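You operate a simulated robot arm through the tools that you are given. There is no shell and no other tool.

You run a simulated robot arm. Do the job below in one go: nothing can be reset, and whatever is moved stays where it is left.

## Task
Fit the card that WAVE's note names and try its show.
Fine: Card in and knob on SHOW before you switch on; watch the picture, then switch off and let it stop.

The check looks at the end state, three seconds after you hand in, the way a careful person would. Anything else that was tipped, shoved, dropped, spilled or broken makes it a failure.

## Robot
A 7-joint arm with a two-finger parallel gripper, fixed in place. Base frame: the origin is on the floor under the middle of its stand, x ahead of it, y to its left, z up. Units: mm, degrees, N and s.
With the tool pointing down near the work surface it reaches from about 300 to 740 mm from the base axis. Its first joint turns from -115.0 to 115.0 degrees. Payload 3.91 kg.
Tool frame: the origin (TCP) lies between the finger pads and is the grasp point; the fingertips stand 30 mm ahead of it; z points along the fingers, y is the line along which they close. The gripper opens to 110 mm. The fingers are 20 mm wide and 10 mm thick; the gripper's body (48 by 112 mm) begins 55 mm behind the TCP.
Orientation is that of the tool frame in the base frame, as a unit quaternion [x, y, z, w]. With the fingers straight down and closing along the base's y, the tool's x points along the base's -x, its y along +y and its z along -z.

## Interface
- The arm moves only by the tool nudge_tool. Its argument "rows" is a list of rows, each a list of 6 numbers: the shift along the tool's x, y, z in mm, then the turn, a rotation vector about the tool's x, y, z in degrees. In form: [[dx, dy, dz, wx, wy, wz], ...]. A call has 1 to 20 rows; each row shifts and turns the commanded pose from where the row before left it, along the tool's axes as they then stand. "grip" is the closure in counts, from 0 (fully open) to 255 (shut), set as the call begins (left out, the last holds). A row lasts 0.2 s, in which the tool goes at most 50 mm and 8.6 degrees; a call with a longer step from one row to the next is refused whole, and so is a gripper value outside its range. Where a pose cannot be reached the arm comes as near as it can. A force on the tool above 40 N (or 10 N above the force at the start of the call, whichever is more), or a blocked arm, ends the call early, and 0.2 s more pass. The fingers move at their own pace (about 108 mm/s each) and stop on an object; they squeeze with about 33 N. The grip force told is the motor's: it shows also when the fingers shut on nothing. Time passes only in rows, and 0.2 s behind the last, so rows that do not move let the fingers close. It gives the time, the measured TCP pose, the force on the tool (base axes), the opening and the grip force at its end, in the units of the frame above (readings bear some noise), with the torque about the TCP (base axes, N m) and any sound that the robot's microphone picked up, and new pictures: "show" is both (left out), scene, wrist or none.
- Cameras (640 x 400 px; columns grow to the right, rows downward): "scene" is fixed at [233.7, 492.6, 1408.9]; the picture's right is [-0.99, -0.15, 0.00], its down [-0.03, 0.21, -0.98] and it looks along [0.15, -0.97, -0.21] (base axes); focal length 353 px, centre (320, 200). "wrist" rides on the gripper at [72, 17, -103] in the tool frame; the picture's right is [-0.23, 0.97, 0.00], its down [-0.76, -0.18, -0.62] and it looks along [-0.61, -0.14, 0.78] (tool axes); focal length 222 px, centre (320, 200). There is no depth. A picture from a camera that has moved, and an enlarged one, comes with that camera's place and axes in the base frame and with its lens. The place of the scene camera against the robot may be out by one fixed shift of up to 18 mm in any direction.
- move_column(by): slides the trunk up (or, below 0, down) by that many mm; the arm rides with it, the base frame stays. It gives what a move gives, with no picture.
- inspect(camera, box): a new picture of the part [left, top, right, bottom] of that camera's present view, enlarged. No time passes.
- hand_in(): hands the job in; it is judged then, once.

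Places have to be worked out from the pictures, the camera data and where the tool is seen. Open the gripper and draw the arm clear of the work before you hand the job in, unless the task says otherwise.

The tools are called after "Emit:" as name(argument=value, ...) on one line, values as JSON. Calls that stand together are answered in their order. nudge_tool: Moves the arm, as the interface text tells. Its arguments: {"type":"object","properties":{"rows":{"type":"array","items":{"type":"array","items":{"type":"number"}}},"grip":{"type":"number"},"show":{"type":"string","enum":["both","scene","wrist","none"]}},"required":["rows"]} The other tools are called the same way: move_column (by) moves the trunk up or down; inspect (camera, box) takes an enlarged picture of a part of a camera's view; hand_in () hands the job in.

At the start:

```text
time_s: 0.0
tool_pos: [281.5, -352.9, 1310.0]
orientation: [0.001, 1.0, 0.0, 0.0]
wrist_force: [-0.6, -0.3, -0.5]
ft_torque: [0.0, 0.0, 0.02]
width: 110.2
finger_force: 0.0
trunk travel left (down, up): [-800.0, 190.0]
```

scene: 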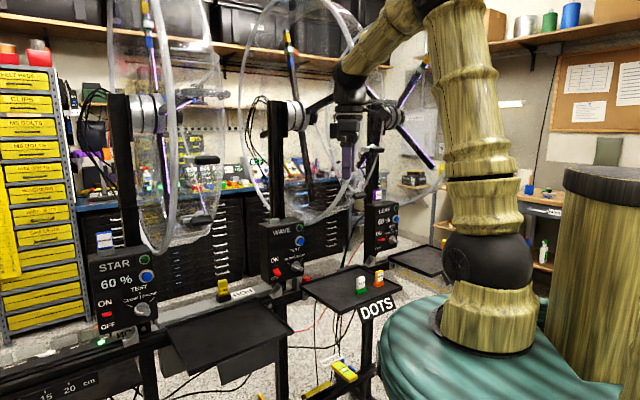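
wrist: 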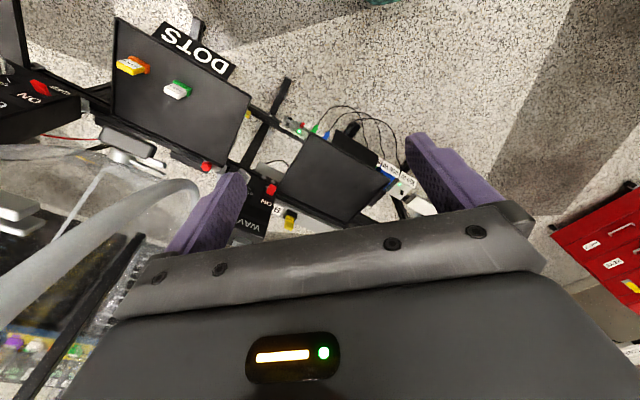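

The scene shows three spinning-arm displays (STAR, WAVE, LEAF) with control boxes, and trays with cards. I'll enlarge several areas to read the labels and the note.

Emit:
inspect(camera="scene", box=[240, 200, 440, 325])

Emit:
inspect(camera="scene", box=[80, 240, 240, 340])

Emit:
inspect(camera="scene", box=[240, 300, 400, 400])

Emit:
inspect(camera="wrist", box=[100, 10, 260, 110])

Emit:
inspect(camera="wrist", box=[230, 110, 430, 235])

```text
3.20 times, centred on (340, 262) of scene
camera zoom: at [233.7, 492.6, 1408.9], right [-0.99, -0.15, 0.0], down [-0.03, 0.21, -0.98], along [0.15, -0.97, -0.21], focal length 1130 px, centre (256, 0)
```

zoom: 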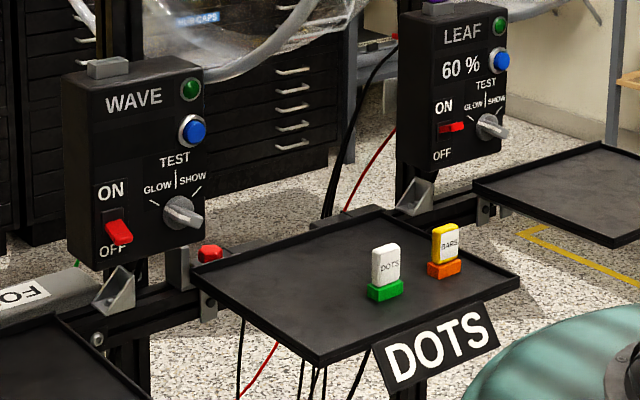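

```text
4.00 times, centred on (160, 290) of scene
camera zoom: at [233.7, 492.6, 1408.9], right [-0.99, -0.15, 0.0], down [-0.03, 0.21, -0.98], along [0.15, -0.97, -0.21], focal length 1413 px, centre (960, -160)
```

zoom: 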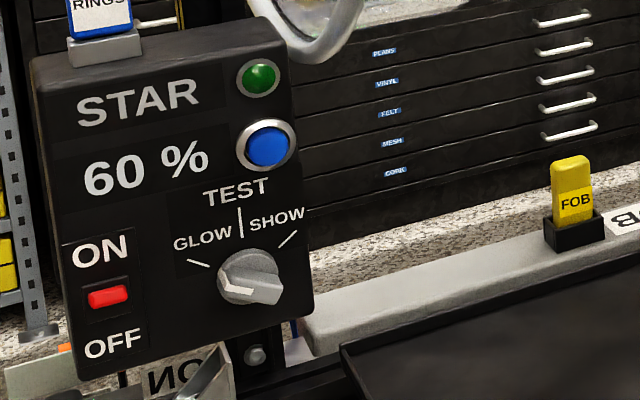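

```text
4.00 times, centred on (320, 350) of scene
camera zoom: at [233.7, 492.6, 1408.9], right [-0.99, -0.15, 0.0], down [-0.03, 0.21, -0.98], along [0.15, -0.97, -0.21], focal length 1413 px, centre (320, -400)
```

zoom: 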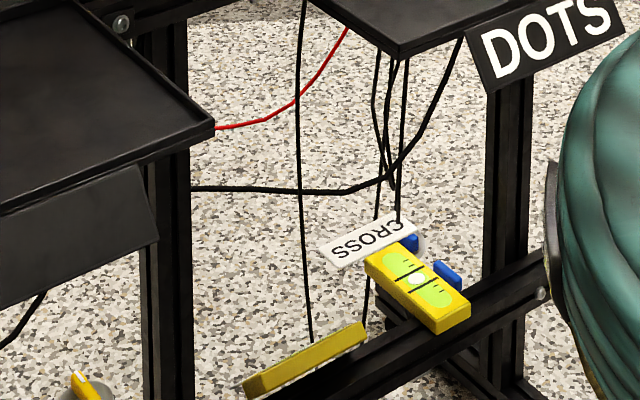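

```text
4.00 times, centred on (180, 60) of wrist
camera zoom: at [208.5, -335.8, 1413.1], right [0.23, 0.97, 0.0], down [0.76, -0.18, 0.62], along [0.61, -0.14, -0.78], focal length 888 px, centre (880, 760)
```

zoom: 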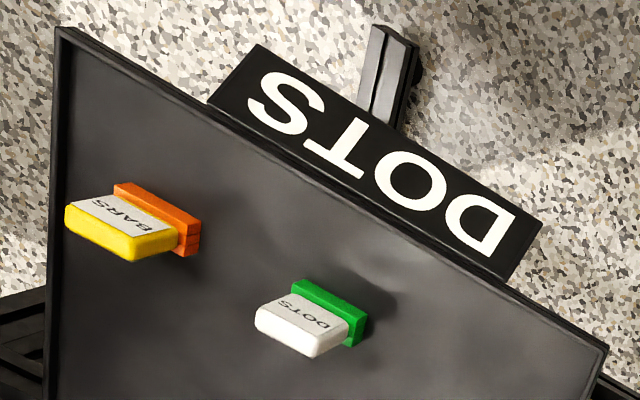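

```text
3.20 times, centred on (330, 172) of wrist
camera zoom: at [208.5, -335.8, 1413.1], right [0.23, 0.97, 0.0], down [0.76, -0.18, 0.62], along [0.61, -0.14, -0.78], focal length 711 px, centre (288, 288)
```

zoom: 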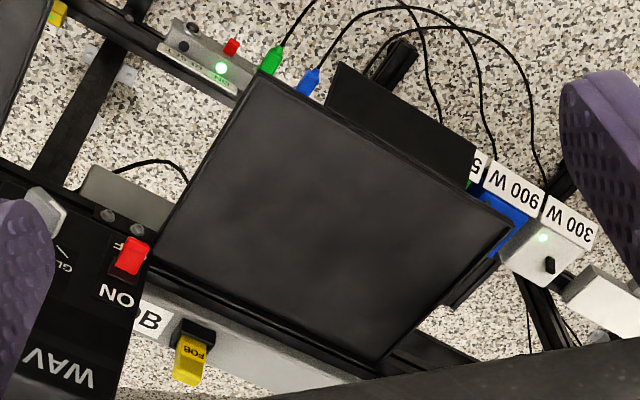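

I want more detail before moving: the LEAF area, the slots on top of the boxes, the power strip and the note tags.

Emit:
inspect(camera="scene", box=[250, 210, 330, 290])

Emit:
inspect(camera="scene", box=[350, 130, 470, 290])

Emit:
inspect(camera="wrist", box=[0, 0, 130, 150])

Emit:
inspect(camera="wrist", box=[200, 150, 300, 240])

Emit:
inspect(camera="scene", box=[0, 320, 200, 400])

Emit:
inspect(camera="scene", box=[150, 270, 310, 400])

```text
5.00 times, centred on (290, 250) of scene
camera zoom: at [233.7, 492.6, 1408.9], right [-0.99, -0.15, 0.0], down [-0.03, 0.21, -0.98], along [0.15, -0.97, -0.21], focal length 1766 px, centre (470, -50)
```

zoom: 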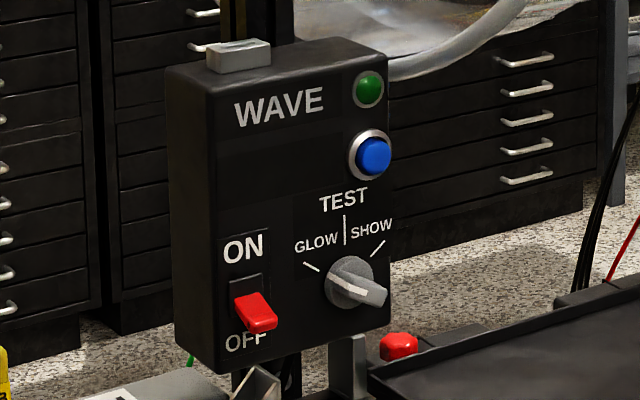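

```text
2.50 times, centred on (410, 210) of scene
camera zoom: at [233.7, 492.6, 1408.9], right [-0.99, -0.15, 0.0], down [-0.03, 0.21, -0.98], along [0.15, -0.97, -0.21], focal length 883 px, centre (95, 175)
```

zoom: 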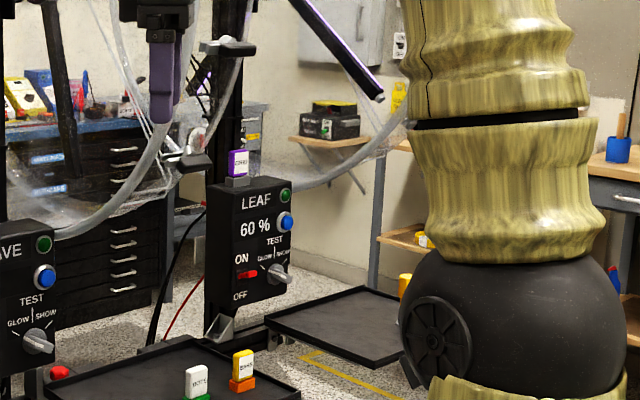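

```text
2.67 times, centred on (65, 75) of wrist
camera zoom: at [208.5, -335.8, 1413.1], right [0.23, 0.97, 0.0], down [0.76, -0.18, 0.62], along [0.61, -0.14, -0.78], focal length 592 px, centre (1000, 533)
```

zoom: 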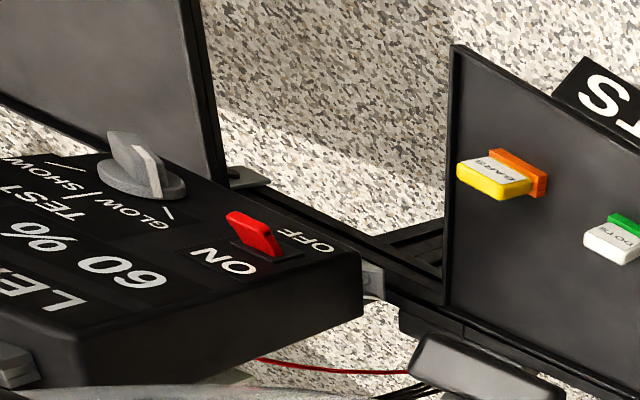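

```text
4.44 times, centred on (250, 195) of wrist
camera zoom: at [208.5, -335.8, 1413.1], right [0.23, 0.97, 0.0], down [0.76, -0.18, 0.62], along [0.61, -0.14, -0.78], focal length 987 px, centre (631, 222)
```

zoom: 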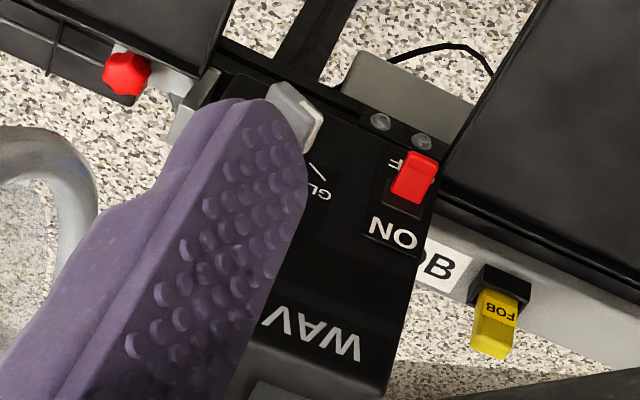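

```text
3.20 times, centred on (100, 360) of scene
camera zoom: at [233.7, 492.6, 1408.9], right [-0.99, -0.15, 0.0], down [-0.03, 0.21, -0.98], along [0.15, -0.97, -0.21], focal length 1130 px, centre (1024, -312)
```

zoom: 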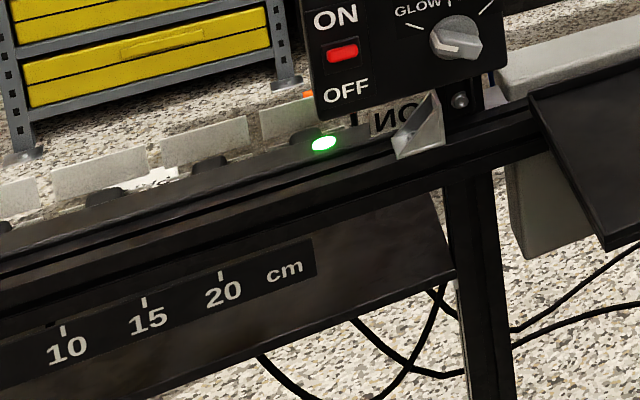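

```text
3.08 times, centred on (230, 335) of scene
camera zoom: at [233.7, 492.6, 1408.9], right [-0.99, -0.15, 0.0], down [-0.03, 0.21, -0.98], along [0.15, -0.97, -0.21], focal length 1087 px, centre (597, -215)
```

zoom: 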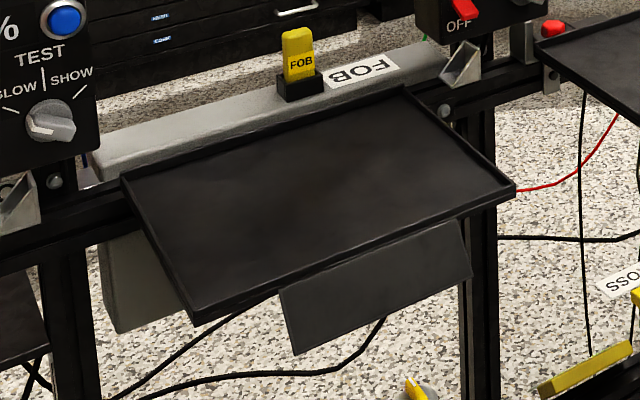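

I need a close look at how the fitted cards sit in their slots versus how the loose cards stand, and at the lever and knob positions.

Emit:
inspect(camera="scene", box=[85, 225, 125, 250])

Emit:
inspect(camera="scene", box=[345, 260, 395, 300])

Emit:
inspect(camera="scene", box=[360, 180, 410, 260])

Emit:
inspect(camera="scene", box=[0, 0, 240, 150])

Emit:
inspect(camera="scene", box=[230, 0, 450, 210])

Emit:
inspect(camera="wrist", box=[110, 45, 200, 105])

```text
16.00 times, centred on (105, 238) of scene
camera zoom: at [233.7, 492.6, 1408.9], right [-0.99, -0.15, 0.0], down [-0.03, 0.21, -0.98], along [0.15, -0.97, -0.21], focal length 5650 px, centre (3760, -400)
```

zoom: 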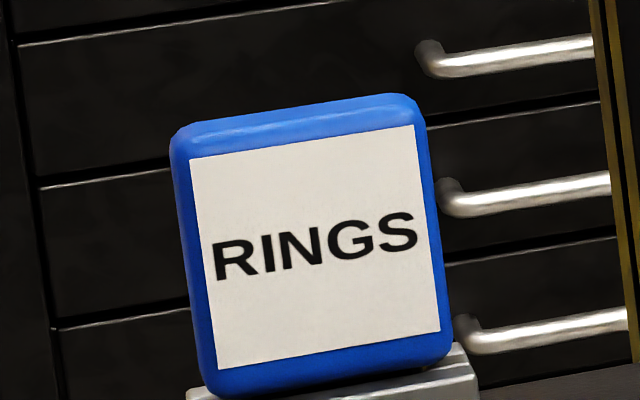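

```text
10.00 times, centred on (370, 280) of scene
camera zoom: at [233.7, 492.6, 1408.9], right [-0.99, -0.15, 0.0], down [-0.03, 0.21, -0.98], along [0.15, -0.97, -0.21], focal length 3532 px, centre (-180, -600)
```

zoom: 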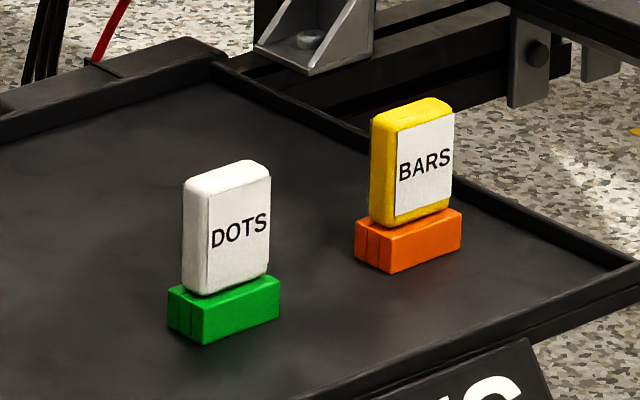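

```text
5.00 times, centred on (385, 220) of scene
camera zoom: at [233.7, 492.6, 1408.9], right [-0.99, -0.15, 0.0], down [-0.03, 0.21, -0.98], along [0.15, -0.97, -0.21], focal length 1766 px, centre (-5, 100)
```

zoom: 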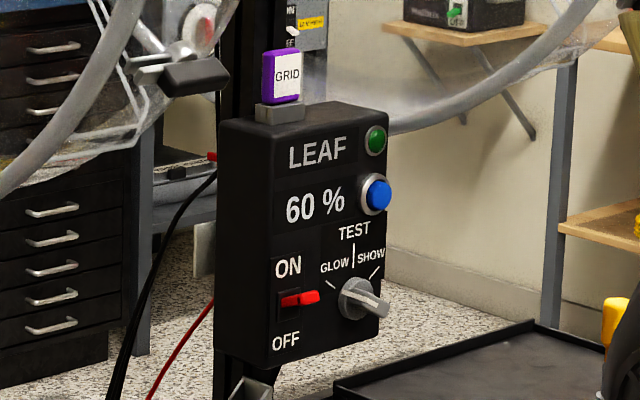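

```text
2.67 times, centred on (120, 75) of scene
camera zoom: at [233.7, 492.6, 1408.9], right [-0.99, -0.15, 0.0], down [-0.03, 0.21, -0.98], along [0.15, -0.97, -0.21], focal length 942 px, centre (853, 533)
```

zoom: 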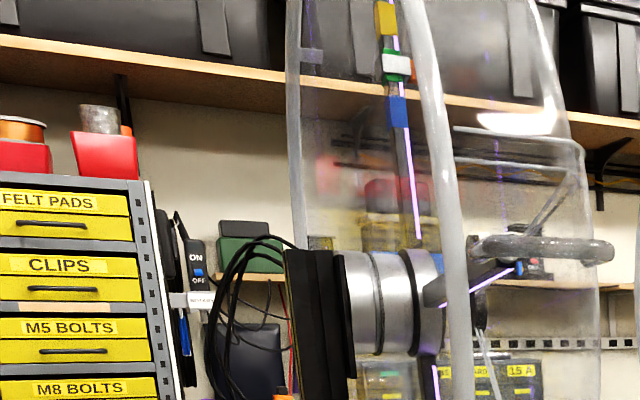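

```text
1.90 times, centred on (340, 105) of scene
camera zoom: at [233.7, 492.6, 1408.9], right [-0.99, -0.15, 0.0], down [-0.03, 0.21, -0.98], along [0.15, -0.97, -0.21], focal length 673 px, centre (282, 381)
```

zoom: 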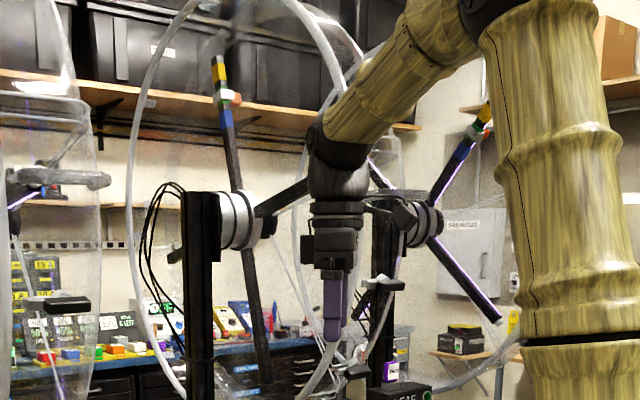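

```text
6.67 times, centred on (155, 75) of wrist
camera zoom: at [208.5, -335.8, 1413.1], right [0.23, 0.97, 0.0], down [0.76, -0.18, 0.62], along [0.61, -0.14, -0.78], focal length 1481 px, centre (1420, 1033)
```

zoom: 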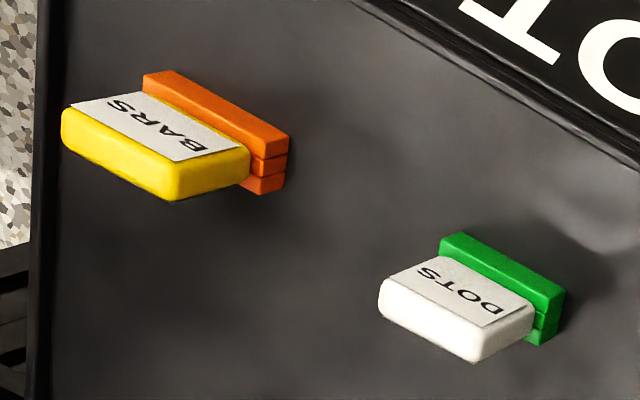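

The cards stand in small clip holders; WAVE's slot is empty, its lever is on OFF and its knob seems to point at GLOW, and the tag on the tray beside WAVE says DOTS. I'll draw the arm back toward the robot and tilt the camera up to see WAVE's panel and all the notes better.

Emit:
nudge_tool(rows=[[30, 15, 0, 0, 0, 0], [30, 15, 0, 0, 0, 0], [30, 15, 0, 0, 0, 0], [0, 0, 0, 0, -7, 0], [0, 0, 0, 0, -7, 0], [0, 0, 0, 0, -7, 0]], grip=0, show="both")

```text
time_s: 1.4
tool_pos: [190.5, -308.9, 1309.9]
orientation: [-0.001, 0.983, -0.001, 0.183]
wrist_force: [-0.2, 0.2, 0.0]
ft_torque: [-0.01, 0.0, -0.03]
width: 110.2
finger_force: 0.0
trunk travel left (down, up): [-800.0, 190.0]
camera wrist: at [85.8, -291.4, 1380.3], right [0.21, 0.97, 0.08], down [0.49, -0.18, 0.86], along [0.85, -0.14, -0.51], focal length 222 px, centre (320, 200)
```

scene: 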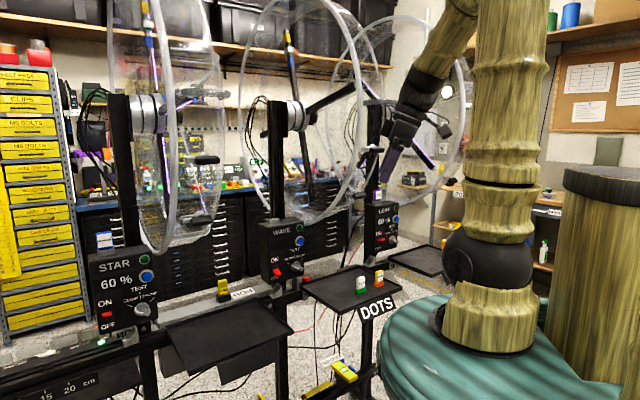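
wrist: 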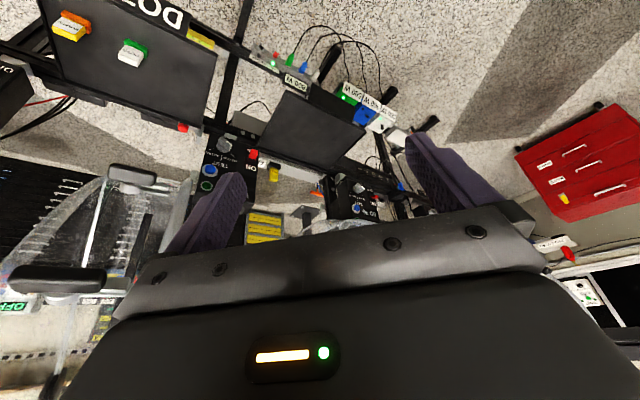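

Now zoom in on WAVE's panel, the tags and the power bar from this view.

Emit:
inspect(camera="wrist", box=[190, 110, 290, 210])

Emit:
inspect(camera="wrist", box=[230, 40, 430, 165])

Emit:
inspect(camera="wrist", box=[30, 0, 230, 125])

Emit:
inspect(camera="wrist", box=[0, 60, 200, 260])

Emit:
inspect(camera="scene", box=[230, 0, 480, 210])

```text
4.00 times, centred on (240, 160) of wrist
camera zoom: at [85.8, -291.4, 1380.3], right [0.21, 0.97, 0.08], down [0.49, -0.18, 0.86], along [0.85, -0.14, -0.51], focal length 888 px, centre (640, 360)
```

zoom: 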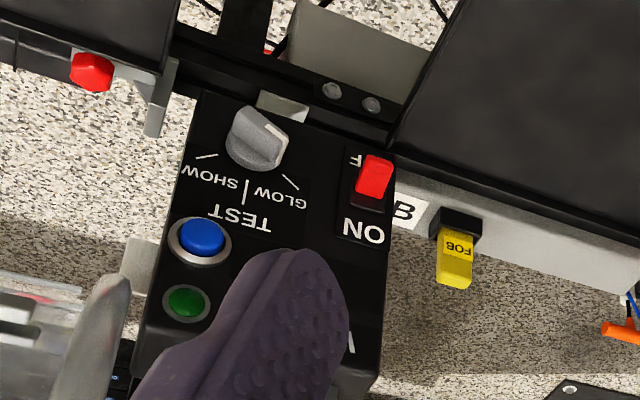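

```text
3.20 times, centred on (330, 102) of wrist
camera zoom: at [85.8, -291.4, 1380.3], right [0.21, 0.97, 0.08], down [0.49, -0.18, 0.86], along [0.85, -0.14, -0.51], focal length 711 px, centre (288, 512)
```

zoom: 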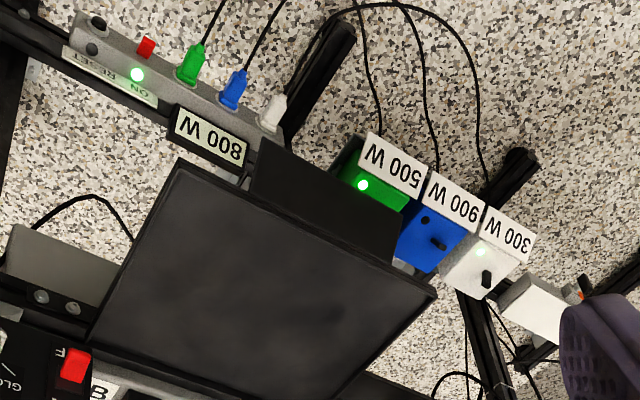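

```text
3.20 times, centred on (130, 62) of wrist
camera zoom: at [85.8, -291.4, 1380.3], right [0.21, 0.97, 0.08], down [0.49, -0.18, 0.86], along [0.85, -0.14, -0.51], focal length 711 px, centre (928, 640)
```

zoom: 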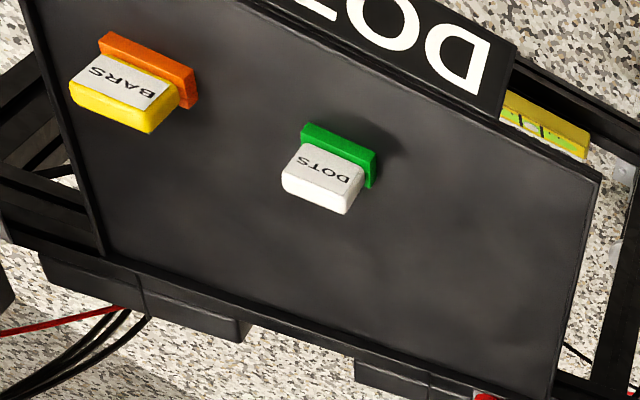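

```text
2.00 times, centred on (100, 160) of wrist
camera zoom: at [85.8, -291.4, 1380.3], right [0.21, 0.97, 0.08], down [0.49, -0.18, 0.86], along [0.85, -0.14, -0.51], focal length 444 px, centre (760, 280)
```

zoom: 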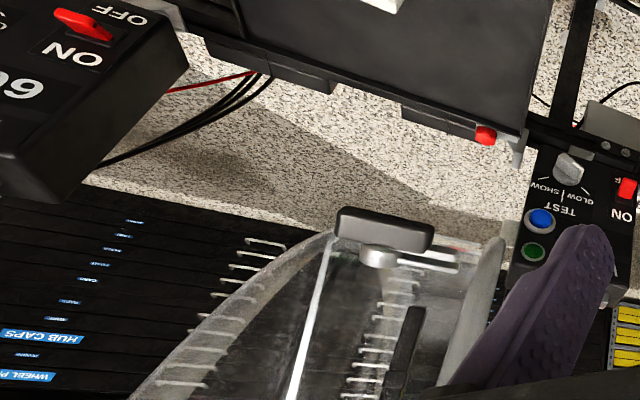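

```text
1.90 times, centred on (355, 105) of scene
camera zoom: at [233.7, 492.6, 1408.9], right [-0.99, -0.15, 0.0], down [-0.03, 0.21, -0.98], along [0.15, -0.97, -0.21], focal length 673 px, centre (253, 381)
```

zoom: 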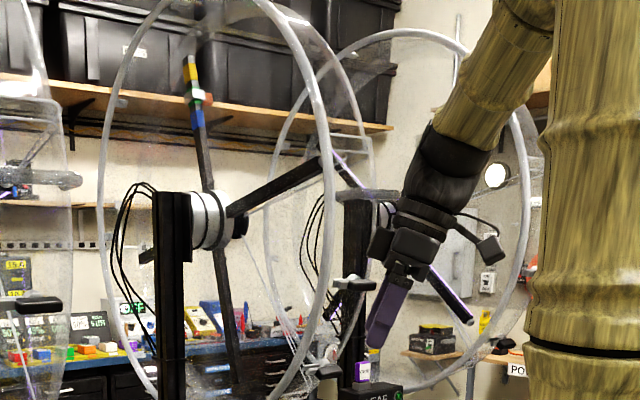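

From two wrist views I judge WAVE's lever tip at about (528, -550, 919), and the three stations stand in a line facing the robot, so WAVE's panel likely faces back along (-0.73, 0.68). I'll lower the trunk and yaw the tool so the camera looks squarely at WAVE.

Emit:
nudge_tool(rows=[[0, 0, 0, 2.57, 0, 6.69], [0, 0, 0, 2.57, 0, 6.69], [0, 0, 0, 2.57, 0, 6.69], [0, 0, 0, 2.57, 0, 6.69], [0, 0, 0, 2.57, 0, 6.69], [0, 0, 0, 2.57, 0, 6.69]], show="wrist")

Emit:
move_column(by=-120)

Emit:
inspect(camera="wrist", box=[0, 0, 640, 400])

Emit:
inspect(camera="scene", box=[0, 0, 640, 400])

```text
time_s: 2.8
tool_pos: [190.8, -308.7, 1309.9]
orientation: [0.36, 0.915, -0.067, 0.17]
wrist_force: [0.0, -0.6, 0.5]
ft_torque: [0.01, -0.01, -0.01]
width: 110.3
finger_force: 0.1
trunk travel left (down, up): [-800.0, 190.0]
camera wrist: at [126.0, -223.7, 1380.2], right [0.82, 0.57, 0.08], down [0.24, -0.46, 0.85], along [0.52, -0.68, -0.51], focal length 222 px, centre (320, 200)
```

wrist: 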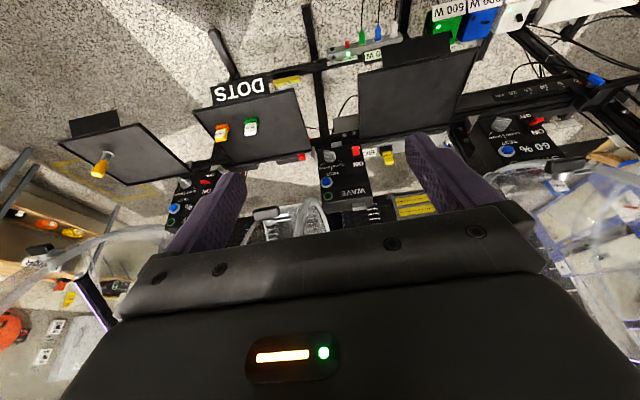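

```text
time_s: 4.3
tool_pos: [190.7, -308.8, 1189.4]
orientation: [0.361, 0.915, -0.067, 0.169]
wrist_force: [0.7, 0.0, 0.0]
ft_torque: [0.02, -0.02, 0.01]
width: 109.8
finger_force: 0.0
trunk travel left (down, up): [-680.0, 310.0]
```

```text
1.00 times, centred on (320, 200) of wrist (not enlarged: the box is as wide or as high as the picture)
camera zoom: at [125.7, -224.0, 1260.2], right [0.82, 0.57, 0.08], down [0.24, -0.46, 0.85], along [0.52, -0.68, -0.51], focal length 222 px, centre (320, 200)
```

zoom: 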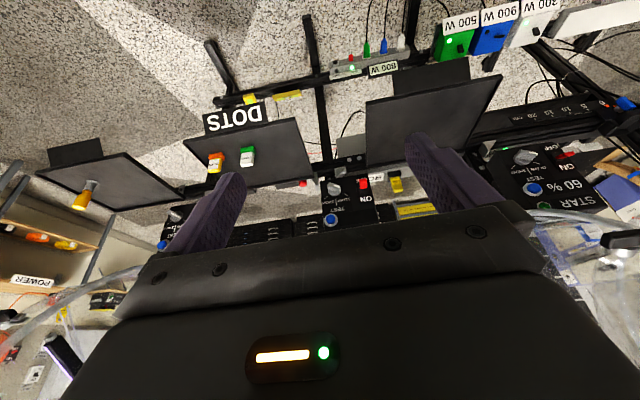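

```text
1.00 times, centred on (320, 200) of scene (not enlarged: the box is as wide or as high as the picture)
camera zoom: at [233.7, 492.6, 1408.9], right [-0.99, -0.15, 0.0], down [-0.03, 0.21, -0.98], along [0.15, -0.97, -0.21], focal length 353 px, centre (320, 200)
```

zoom: 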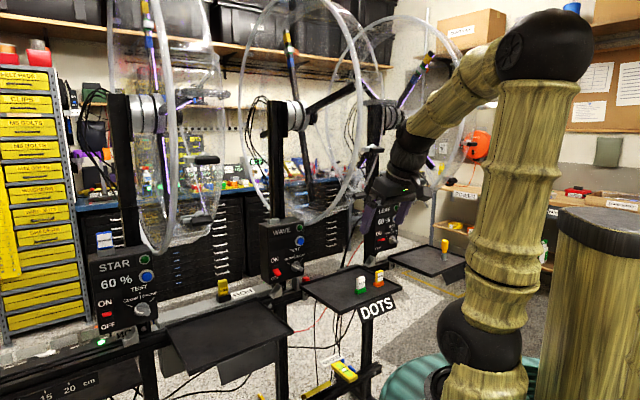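

Now each station's tray sits to its own right seen from the robot, so the DOTS tag belongs to WAVE. I'll enlarge WAVE and the DOTS tray from this pose.

Emit:
inspect(camera="wrist", box=[290, 150, 450, 250])

Emit:
inspect(camera="wrist", box=[180, 90, 340, 190])

Emit:
inspect(camera="wrist", box=[0, 120, 160, 220])

Emit:
inspect(camera="wrist", box=[320, 40, 480, 180])

```text
4.00 times, centred on (370, 200) of wrist
camera zoom: at [125.7, -224.0, 1260.2], right [0.82, 0.57, 0.08], down [0.24, -0.46, 0.85], along [0.52, -0.68, -0.51], focal length 888 px, centre (120, 200)
```

zoom: 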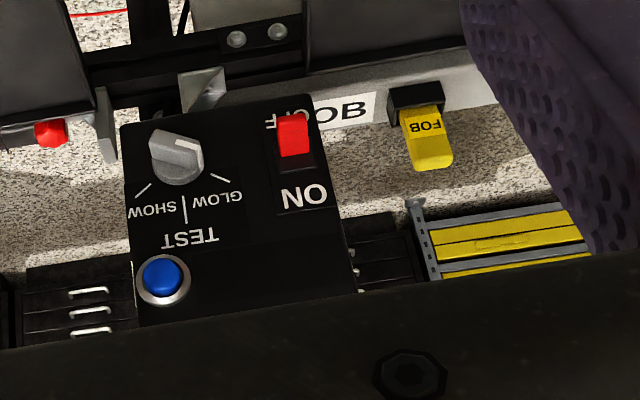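

```text
4.00 times, centred on (260, 140) of wrist
camera zoom: at [125.7, -224.0, 1260.2], right [0.82, 0.57, 0.08], down [0.24, -0.46, 0.85], along [0.52, -0.68, -0.51], focal length 888 px, centre (560, 440)
```

zoom: 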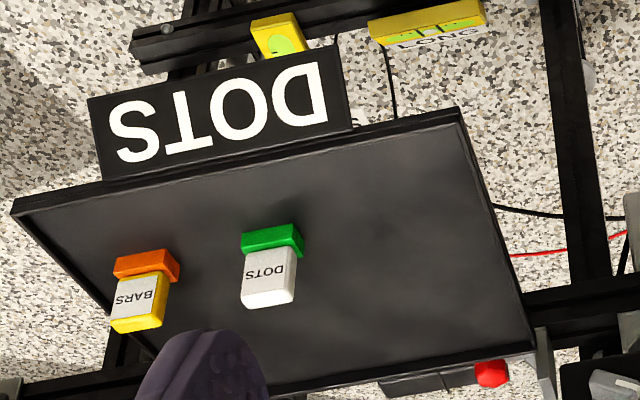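

```text
4.00 times, centred on (80, 170) of wrist
camera zoom: at [125.7, -224.0, 1260.2], right [0.82, 0.57, 0.08], down [0.24, -0.46, 0.85], along [0.52, -0.68, -0.51], focal length 888 px, centre (1280, 320)
```

zoom: 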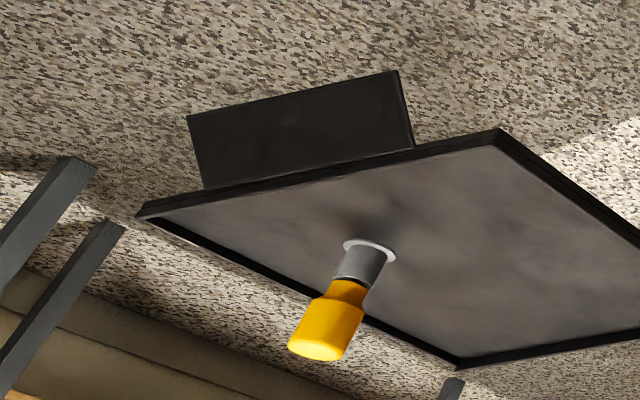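

```text
2.86 times, centred on (400, 110) of wrist
camera zoom: at [125.7, -224.0, 1260.2], right [0.82, 0.57, 0.08], down [0.24, -0.46, 0.85], along [0.52, -0.68, -0.51], focal length 635 px, centre (91, 457)
```

zoom: 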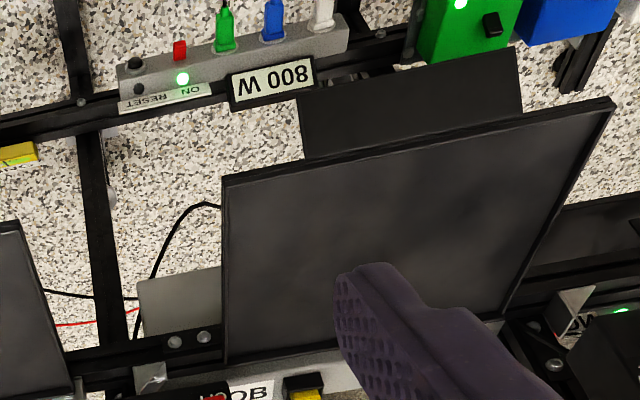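

Position estimates from two wrist views: lever tip (517, -540, 920), knob (460, -598, 934), blue button (458, -623, 1014), panel normal about (-0.71, 0.70). A guard handle sits near (254, -550, 1195), well in front of the panel, so I must understand the guard before reaching for the slot.

Emit:
inspect(camera="scene", box=[230, 0, 400, 120])

Emit:
inspect(camera="scene", box=[230, 110, 400, 240])

Emit:
inspect(camera="scene", box=[90, 60, 250, 260])

Emit:
inspect(camera="wrist", box=[480, 120, 640, 280])

```text
3.33 times, centred on (315, 60) of scene
camera zoom: at [233.7, 492.6, 1408.9], right [-0.99, -0.15, 0.0], down [-0.03, 0.21, -0.98], along [0.15, -0.97, -0.21], focal length 1177 px, centre (337, 667)
```

zoom: 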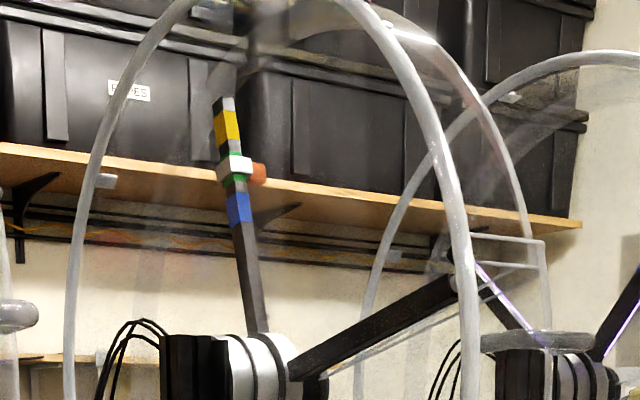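

```text
3.08 times, centred on (315, 175) of scene
camera zoom: at [233.7, 492.6, 1408.9], right [-0.99, -0.15, 0.0], down [-0.03, 0.21, -0.98], along [0.15, -0.97, -0.21], focal length 1087 px, centre (335, 277)
```

zoom: 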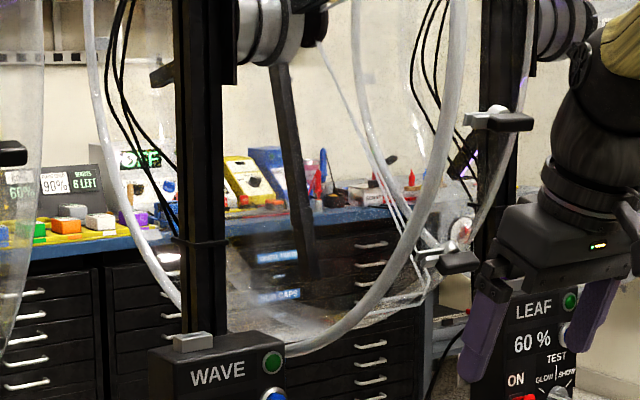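

```text
2.00 times, centred on (170, 160) of scene
camera zoom: at [233.7, 492.6, 1408.9], right [-0.99, -0.15, 0.0], down [-0.03, 0.21, -0.98], along [0.15, -0.97, -0.21], focal length 706 px, centre (620, 280)
```

zoom: 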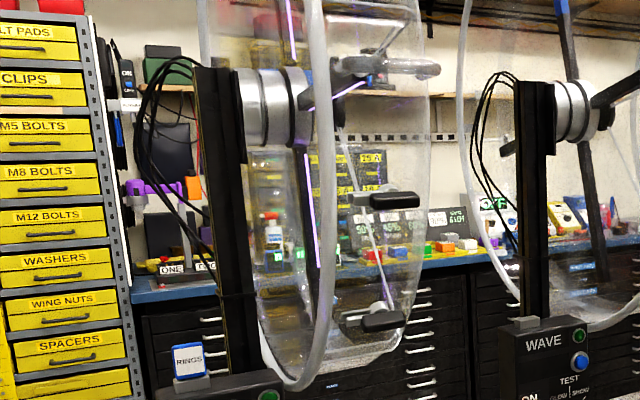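

```text
2.50 times, centred on (560, 200) of wrist
camera zoom: at [125.7, -224.0, 1260.2], right [0.82, 0.57, 0.08], down [0.24, -0.46, 0.85], along [0.52, -0.68, -0.51], focal length 555 px, centre (-280, 200)
```

zoom: 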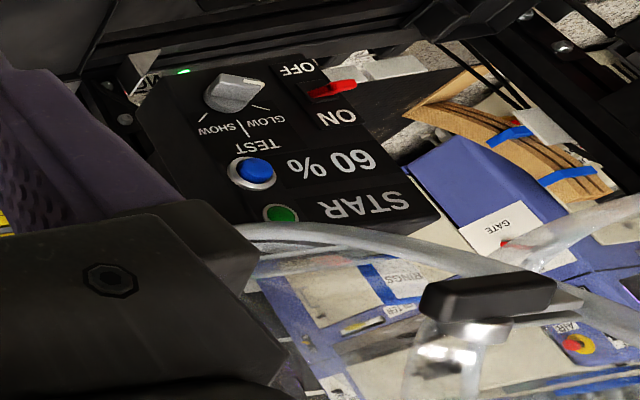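

The guard drum stands beside the box (to its right, over toward the DOTS tray), so the slot on top of the box is free from the front. I'll move outward and up in front of WAVE to look down on the slot.

Emit:
nudge_tool(rows=[[-32, 7, 4.2, 0, 0, 0], [-32, 7, 4.2, 0, 0, 0], [-32, 7, 4.2, 0, 0, 0], [-32, 7, 4.2, 0, 0, 0], [-32, 7, 4.2, 0, 0, 0], [-32, 7, 4.2, 0, 0, 0], [-32, 7, 4.2, 0, 0, 0], [-31, 8, 4.2, 0, 0, 0]], show="both")

```text
time_s: 6.1
tool_pos: [413.0, -439.1, 1247.1]
orientation: [0.36, 0.915, -0.066, 0.168]
wrist_force: [-0.7, -0.4, 0.2]
ft_torque: [0.01, 0.01, 0.02]
width: 109.8
finger_force: 0.1
trunk travel left (down, up): [-680.0, 310.0]
camera wrist: at [348.1, -353.5, 1318.2], right [0.82, 0.57, 0.08], down [0.24, -0.46, 0.85], along [0.52, -0.68, -0.51], focal length 222 px, centre (320, 200)
```

scene: 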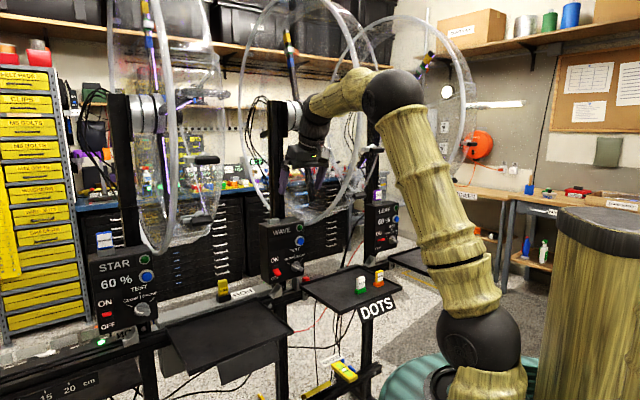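
wrist: 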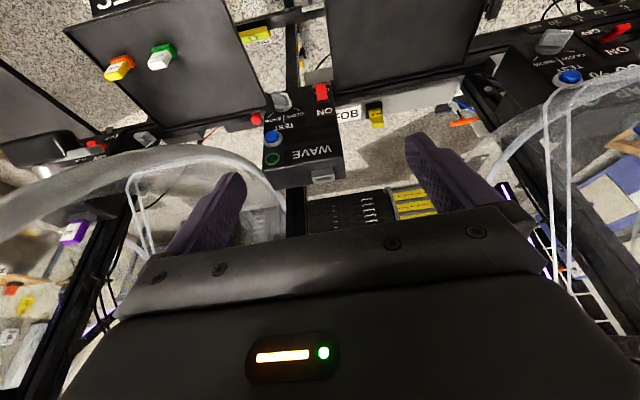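

Good view: WAVE's box top with its slot is now between the fingers. I'll enlarge it, along with the DOTS card.

Emit:
inspect(camera="wrist", box=[240, 70, 400, 200])

Emit:
inspect(camera="wrist", box=[295, 155, 355, 195])

Emit:
inspect(camera="wrist", box=[90, 30, 190, 100])

Emit:
inspect(camera="wrist", box=[0, 120, 320, 280])

```text
3.08 times, centred on (320, 135) of wrist
camera zoom: at [348.1, -353.5, 1318.2], right [0.82, 0.57, 0.08], down [0.24, -0.46, 0.85], along [0.52, -0.68, -0.51], focal length 684 px, centre (320, 400)
```

zoom: 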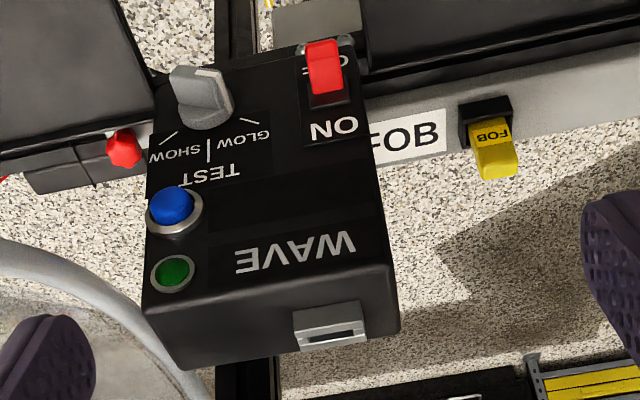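

```text
10.00 times, centred on (325, 175) of wrist
camera zoom: at [348.1, -353.5, 1318.2], right [0.82, 0.57, 0.08], down [0.24, -0.46, 0.85], along [0.52, -0.68, -0.51], focal length 2221 px, centre (270, 450)
```

zoom: 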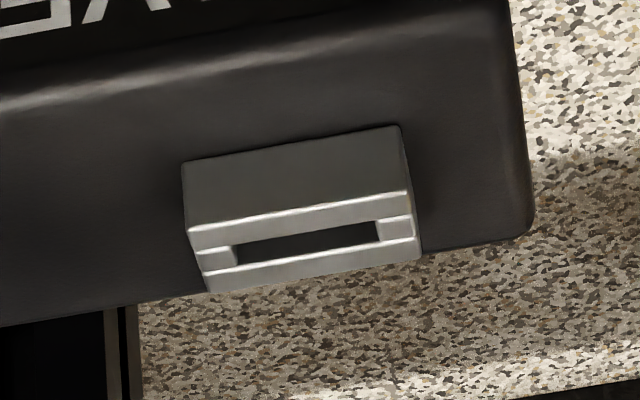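

```text
5.71 times, centred on (140, 65) of wrist
camera zoom: at [348.1, -353.5, 1318.2], right [0.82, 0.57, 0.08], down [0.24, -0.46, 0.85], along [0.52, -0.68, -0.51], focal length 1269 px, centre (1349, 971)
```

zoom: 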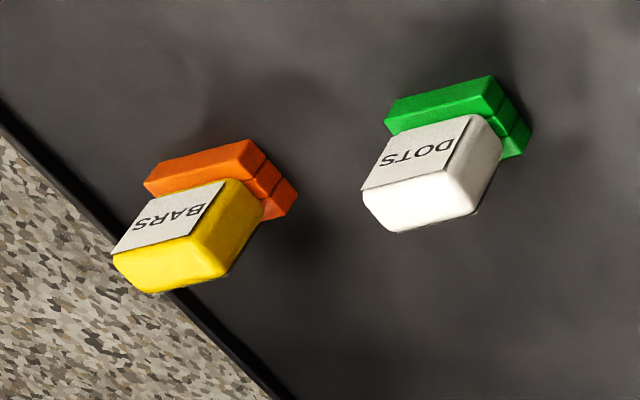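

```text
2.00 times, centred on (160, 200) of wrist
camera zoom: at [348.1, -353.5, 1318.2], right [0.82, 0.57, 0.08], down [0.24, -0.46, 0.85], along [0.52, -0.68, -0.51], focal length 444 px, centre (640, 200)
```

zoom: 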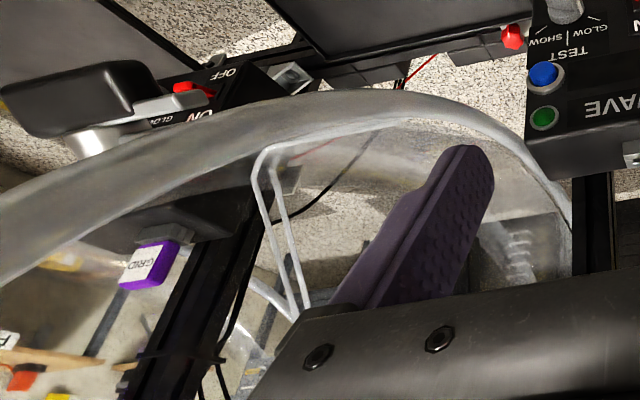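

I now place the slot at about (538, -587, 1100), running along the 45° beam direction, and the DOTS card top at about (255, -700, 856) with its width along roughly 43°. I'll go closer over the slot, with the fingers partly closed, to refine its place and check the post behind it.

Emit:
nudge_tool(rows=[[-19.3, -3, 11.1, 0.72, 0, 1.87], [-19.3, -3, 11.1, 0, 0, 0], [-19.3, -3, 11.1, 0, 0, 0], [-19.3, -3, 11.1, 0, 0, 0], [-19.3, -3, 11.1, 0, 0, 0]], grip=110, show="both")

Emit:
inspect(camera="wrist", box=[240, 60, 400, 220])

Emit:
inspect(camera="wrist", box=[270, 110, 350, 170])

```text
time_s: 7.3
tool_pos: [481.2, -525.2, 1232.6]
orientation: [0.376, 0.908, -0.07, 0.168]
wrist_force: [1.2, -0.3, 0.6]
ft_torque: [0.02, -0.01, -0.01]
width: 62.8
finger_force: 0.1
trunk travel left (down, up): [-680.0, 310.0]
camera wrist: at [419.0, -439.3, 1302.7], right [0.84, 0.54, 0.08], down [0.22, -0.47, 0.85], along [0.5, -0.7, -0.51], focal length 222 px, centre (320, 200)
```

scene: 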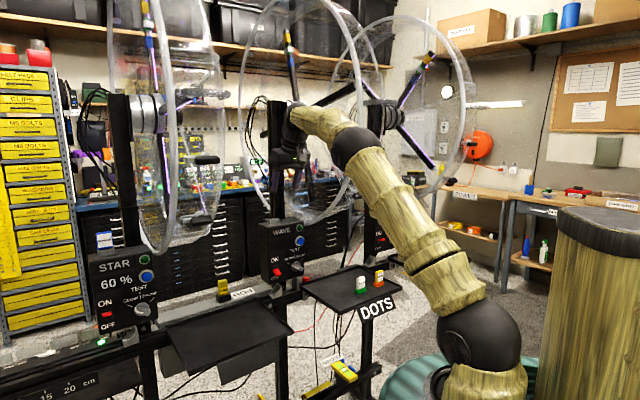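
wrist: 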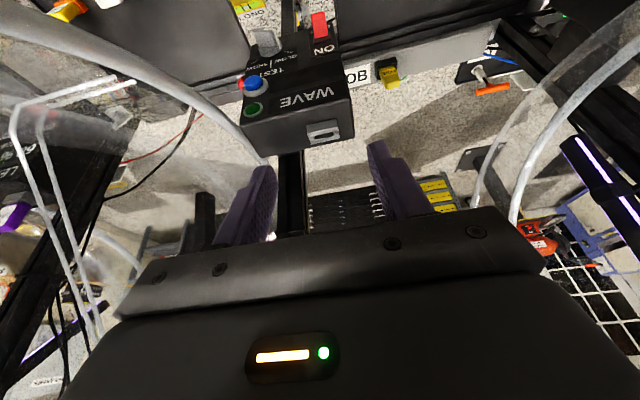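

```text
2.50 times, centred on (320, 140) of wrist
camera zoom: at [419.0, -439.3, 1302.7], right [0.84, 0.54, 0.08], down [0.22, -0.47, 0.85], along [0.5, -0.7, -0.51], focal length 555 px, centre (320, 350)
```

zoom: 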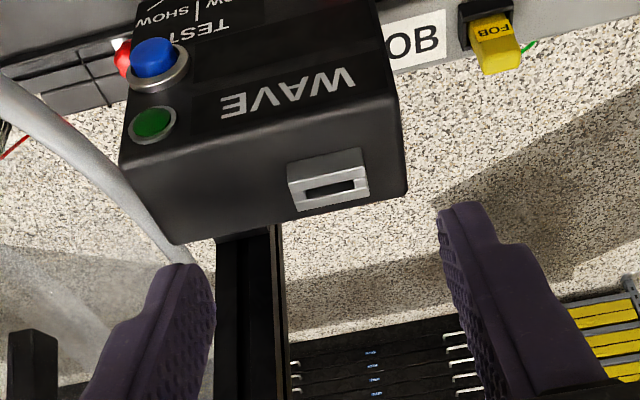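

```text
6.67 times, centred on (310, 140) of wrist
camera zoom: at [419.0, -439.3, 1302.7], right [0.84, 0.54, 0.08], down [0.22, -0.47, 0.85], along [0.5, -0.7, -0.51], focal length 1481 px, centre (387, 600)
```

zoom: 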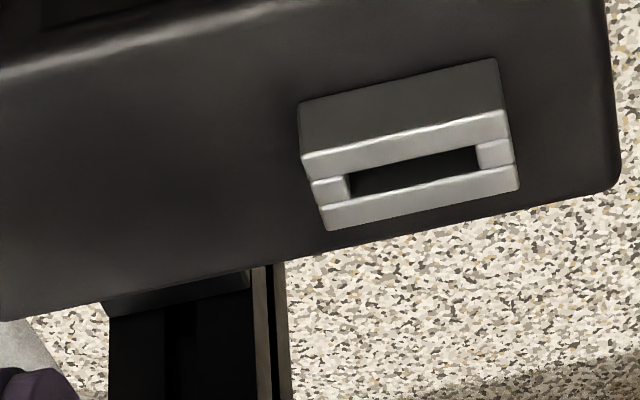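

The slot opening triangulates consistently to (543, -592, 1095), with the post behind it at a safe distance. I'll test the reach there by moving 80 mm further out at the same height, well above the slot.

Emit:
nudge_tool(rows=[[-18.7, -1, 7.2, 0, 0, 0], [-18.7, -1, 7.2, 0, 0, 0], [-18.7, -1, 7.2, 0, 0, 0], [-18.7, -1, 7.2, 0, 0, 0], [0, 0, 0, 0, 0, 0]], show="both")

Emit:
inspect(camera="wrist", box=[260, 50, 380, 170])

```text
time_s: 8.5
tool_pos: [509.7, -541.1, 1216.1]
orientation: [0.376, 0.908, -0.07, 0.168]
wrist_force: [0.2, -0.9, 0.2]
ft_torque: [-0.04, 0.0, 0.01]
width: 62.4
finger_force: 0.0
out of reach, approached as far as the arm can: row 2, 3, 4
trunk travel left (down, up): [-680.0, 310.0]
camera wrist: at [448.3, -455.1, 1286.2], right [0.84, 0.54, 0.08], down [0.22, -0.47, 0.85], along [0.5, -0.7, -0.51], focal length 222 px, centre (320, 200)
```

scene: 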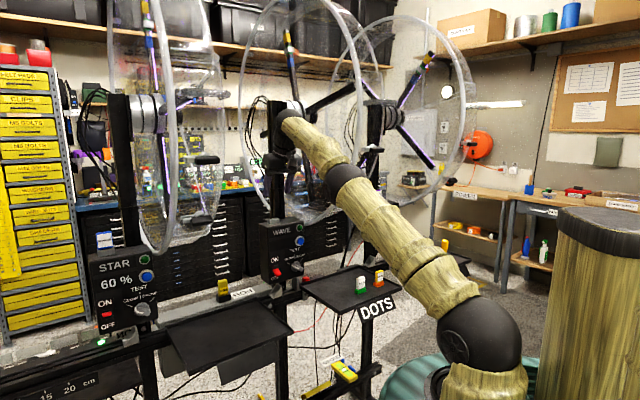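
wrist: 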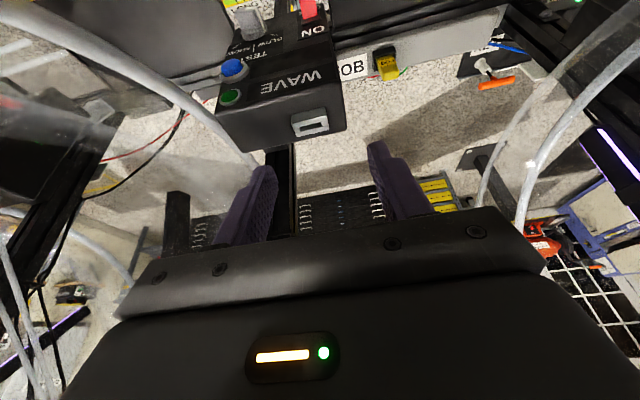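

```text
3.33 times, centred on (320, 110) of wrist
camera zoom: at [448.3, -455.1, 1286.2], right [0.84, 0.54, 0.08], down [0.22, -0.47, 0.85], along [0.5, -0.7, -0.51], focal length 740 px, centre (320, 500)
```

zoom: 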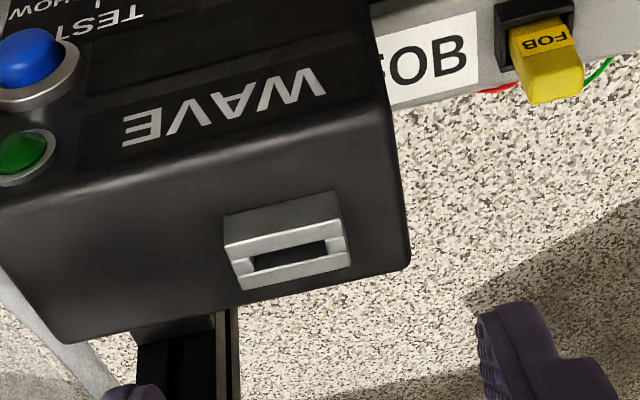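

The arm runs out of reach at radius 743 with the shoulder this low (it's nearly straight); raising the trunk later should give the extra horizontal reach. First I'll draw back to look at the knob and panel from the front.

Emit:
nudge_tool(rows=[[28, 0, -10.75, 0, 0, 0], [28, 0, -10.75, 0, 0, 0], [28, 0, -10.75, 0, 0, 0], [28, 0, -10.75, 0, 0, 0], [28, 0, -10.75, 0, 0, 0], [28, 0, -10.75, 0, 0, 0], [28, 0, -10.75, 0, 0, 0], [28, 0, -10.75, 0, 0, 0], [28, 0, -10.75, 0, 0, 0], [28, 0, -10.75, 0, 0, 0]], show="wrist")

```text
time_s: 10.7
tool_pos: [296.2, -328.6, 1217.8]
orientation: [0.376, 0.908, -0.07, 0.169]
wrist_force: [0.1, 0.2, 0.0]
ft_torque: [-0.01, -0.01, 0.0]
width: 62.6
finger_force: 0.0
trunk travel left (down, up): [-680.0, 310.0]
camera wrist: at [234.6, -241.6, 1287.5], right [0.84, 0.54, 0.08], down [0.22, -0.47, 0.86], along [0.5, -0.7, -0.51], focal length 222 px, centre (320, 200)
```

wrist: 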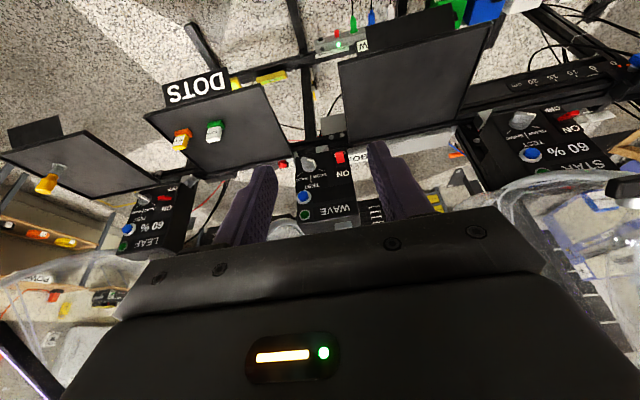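

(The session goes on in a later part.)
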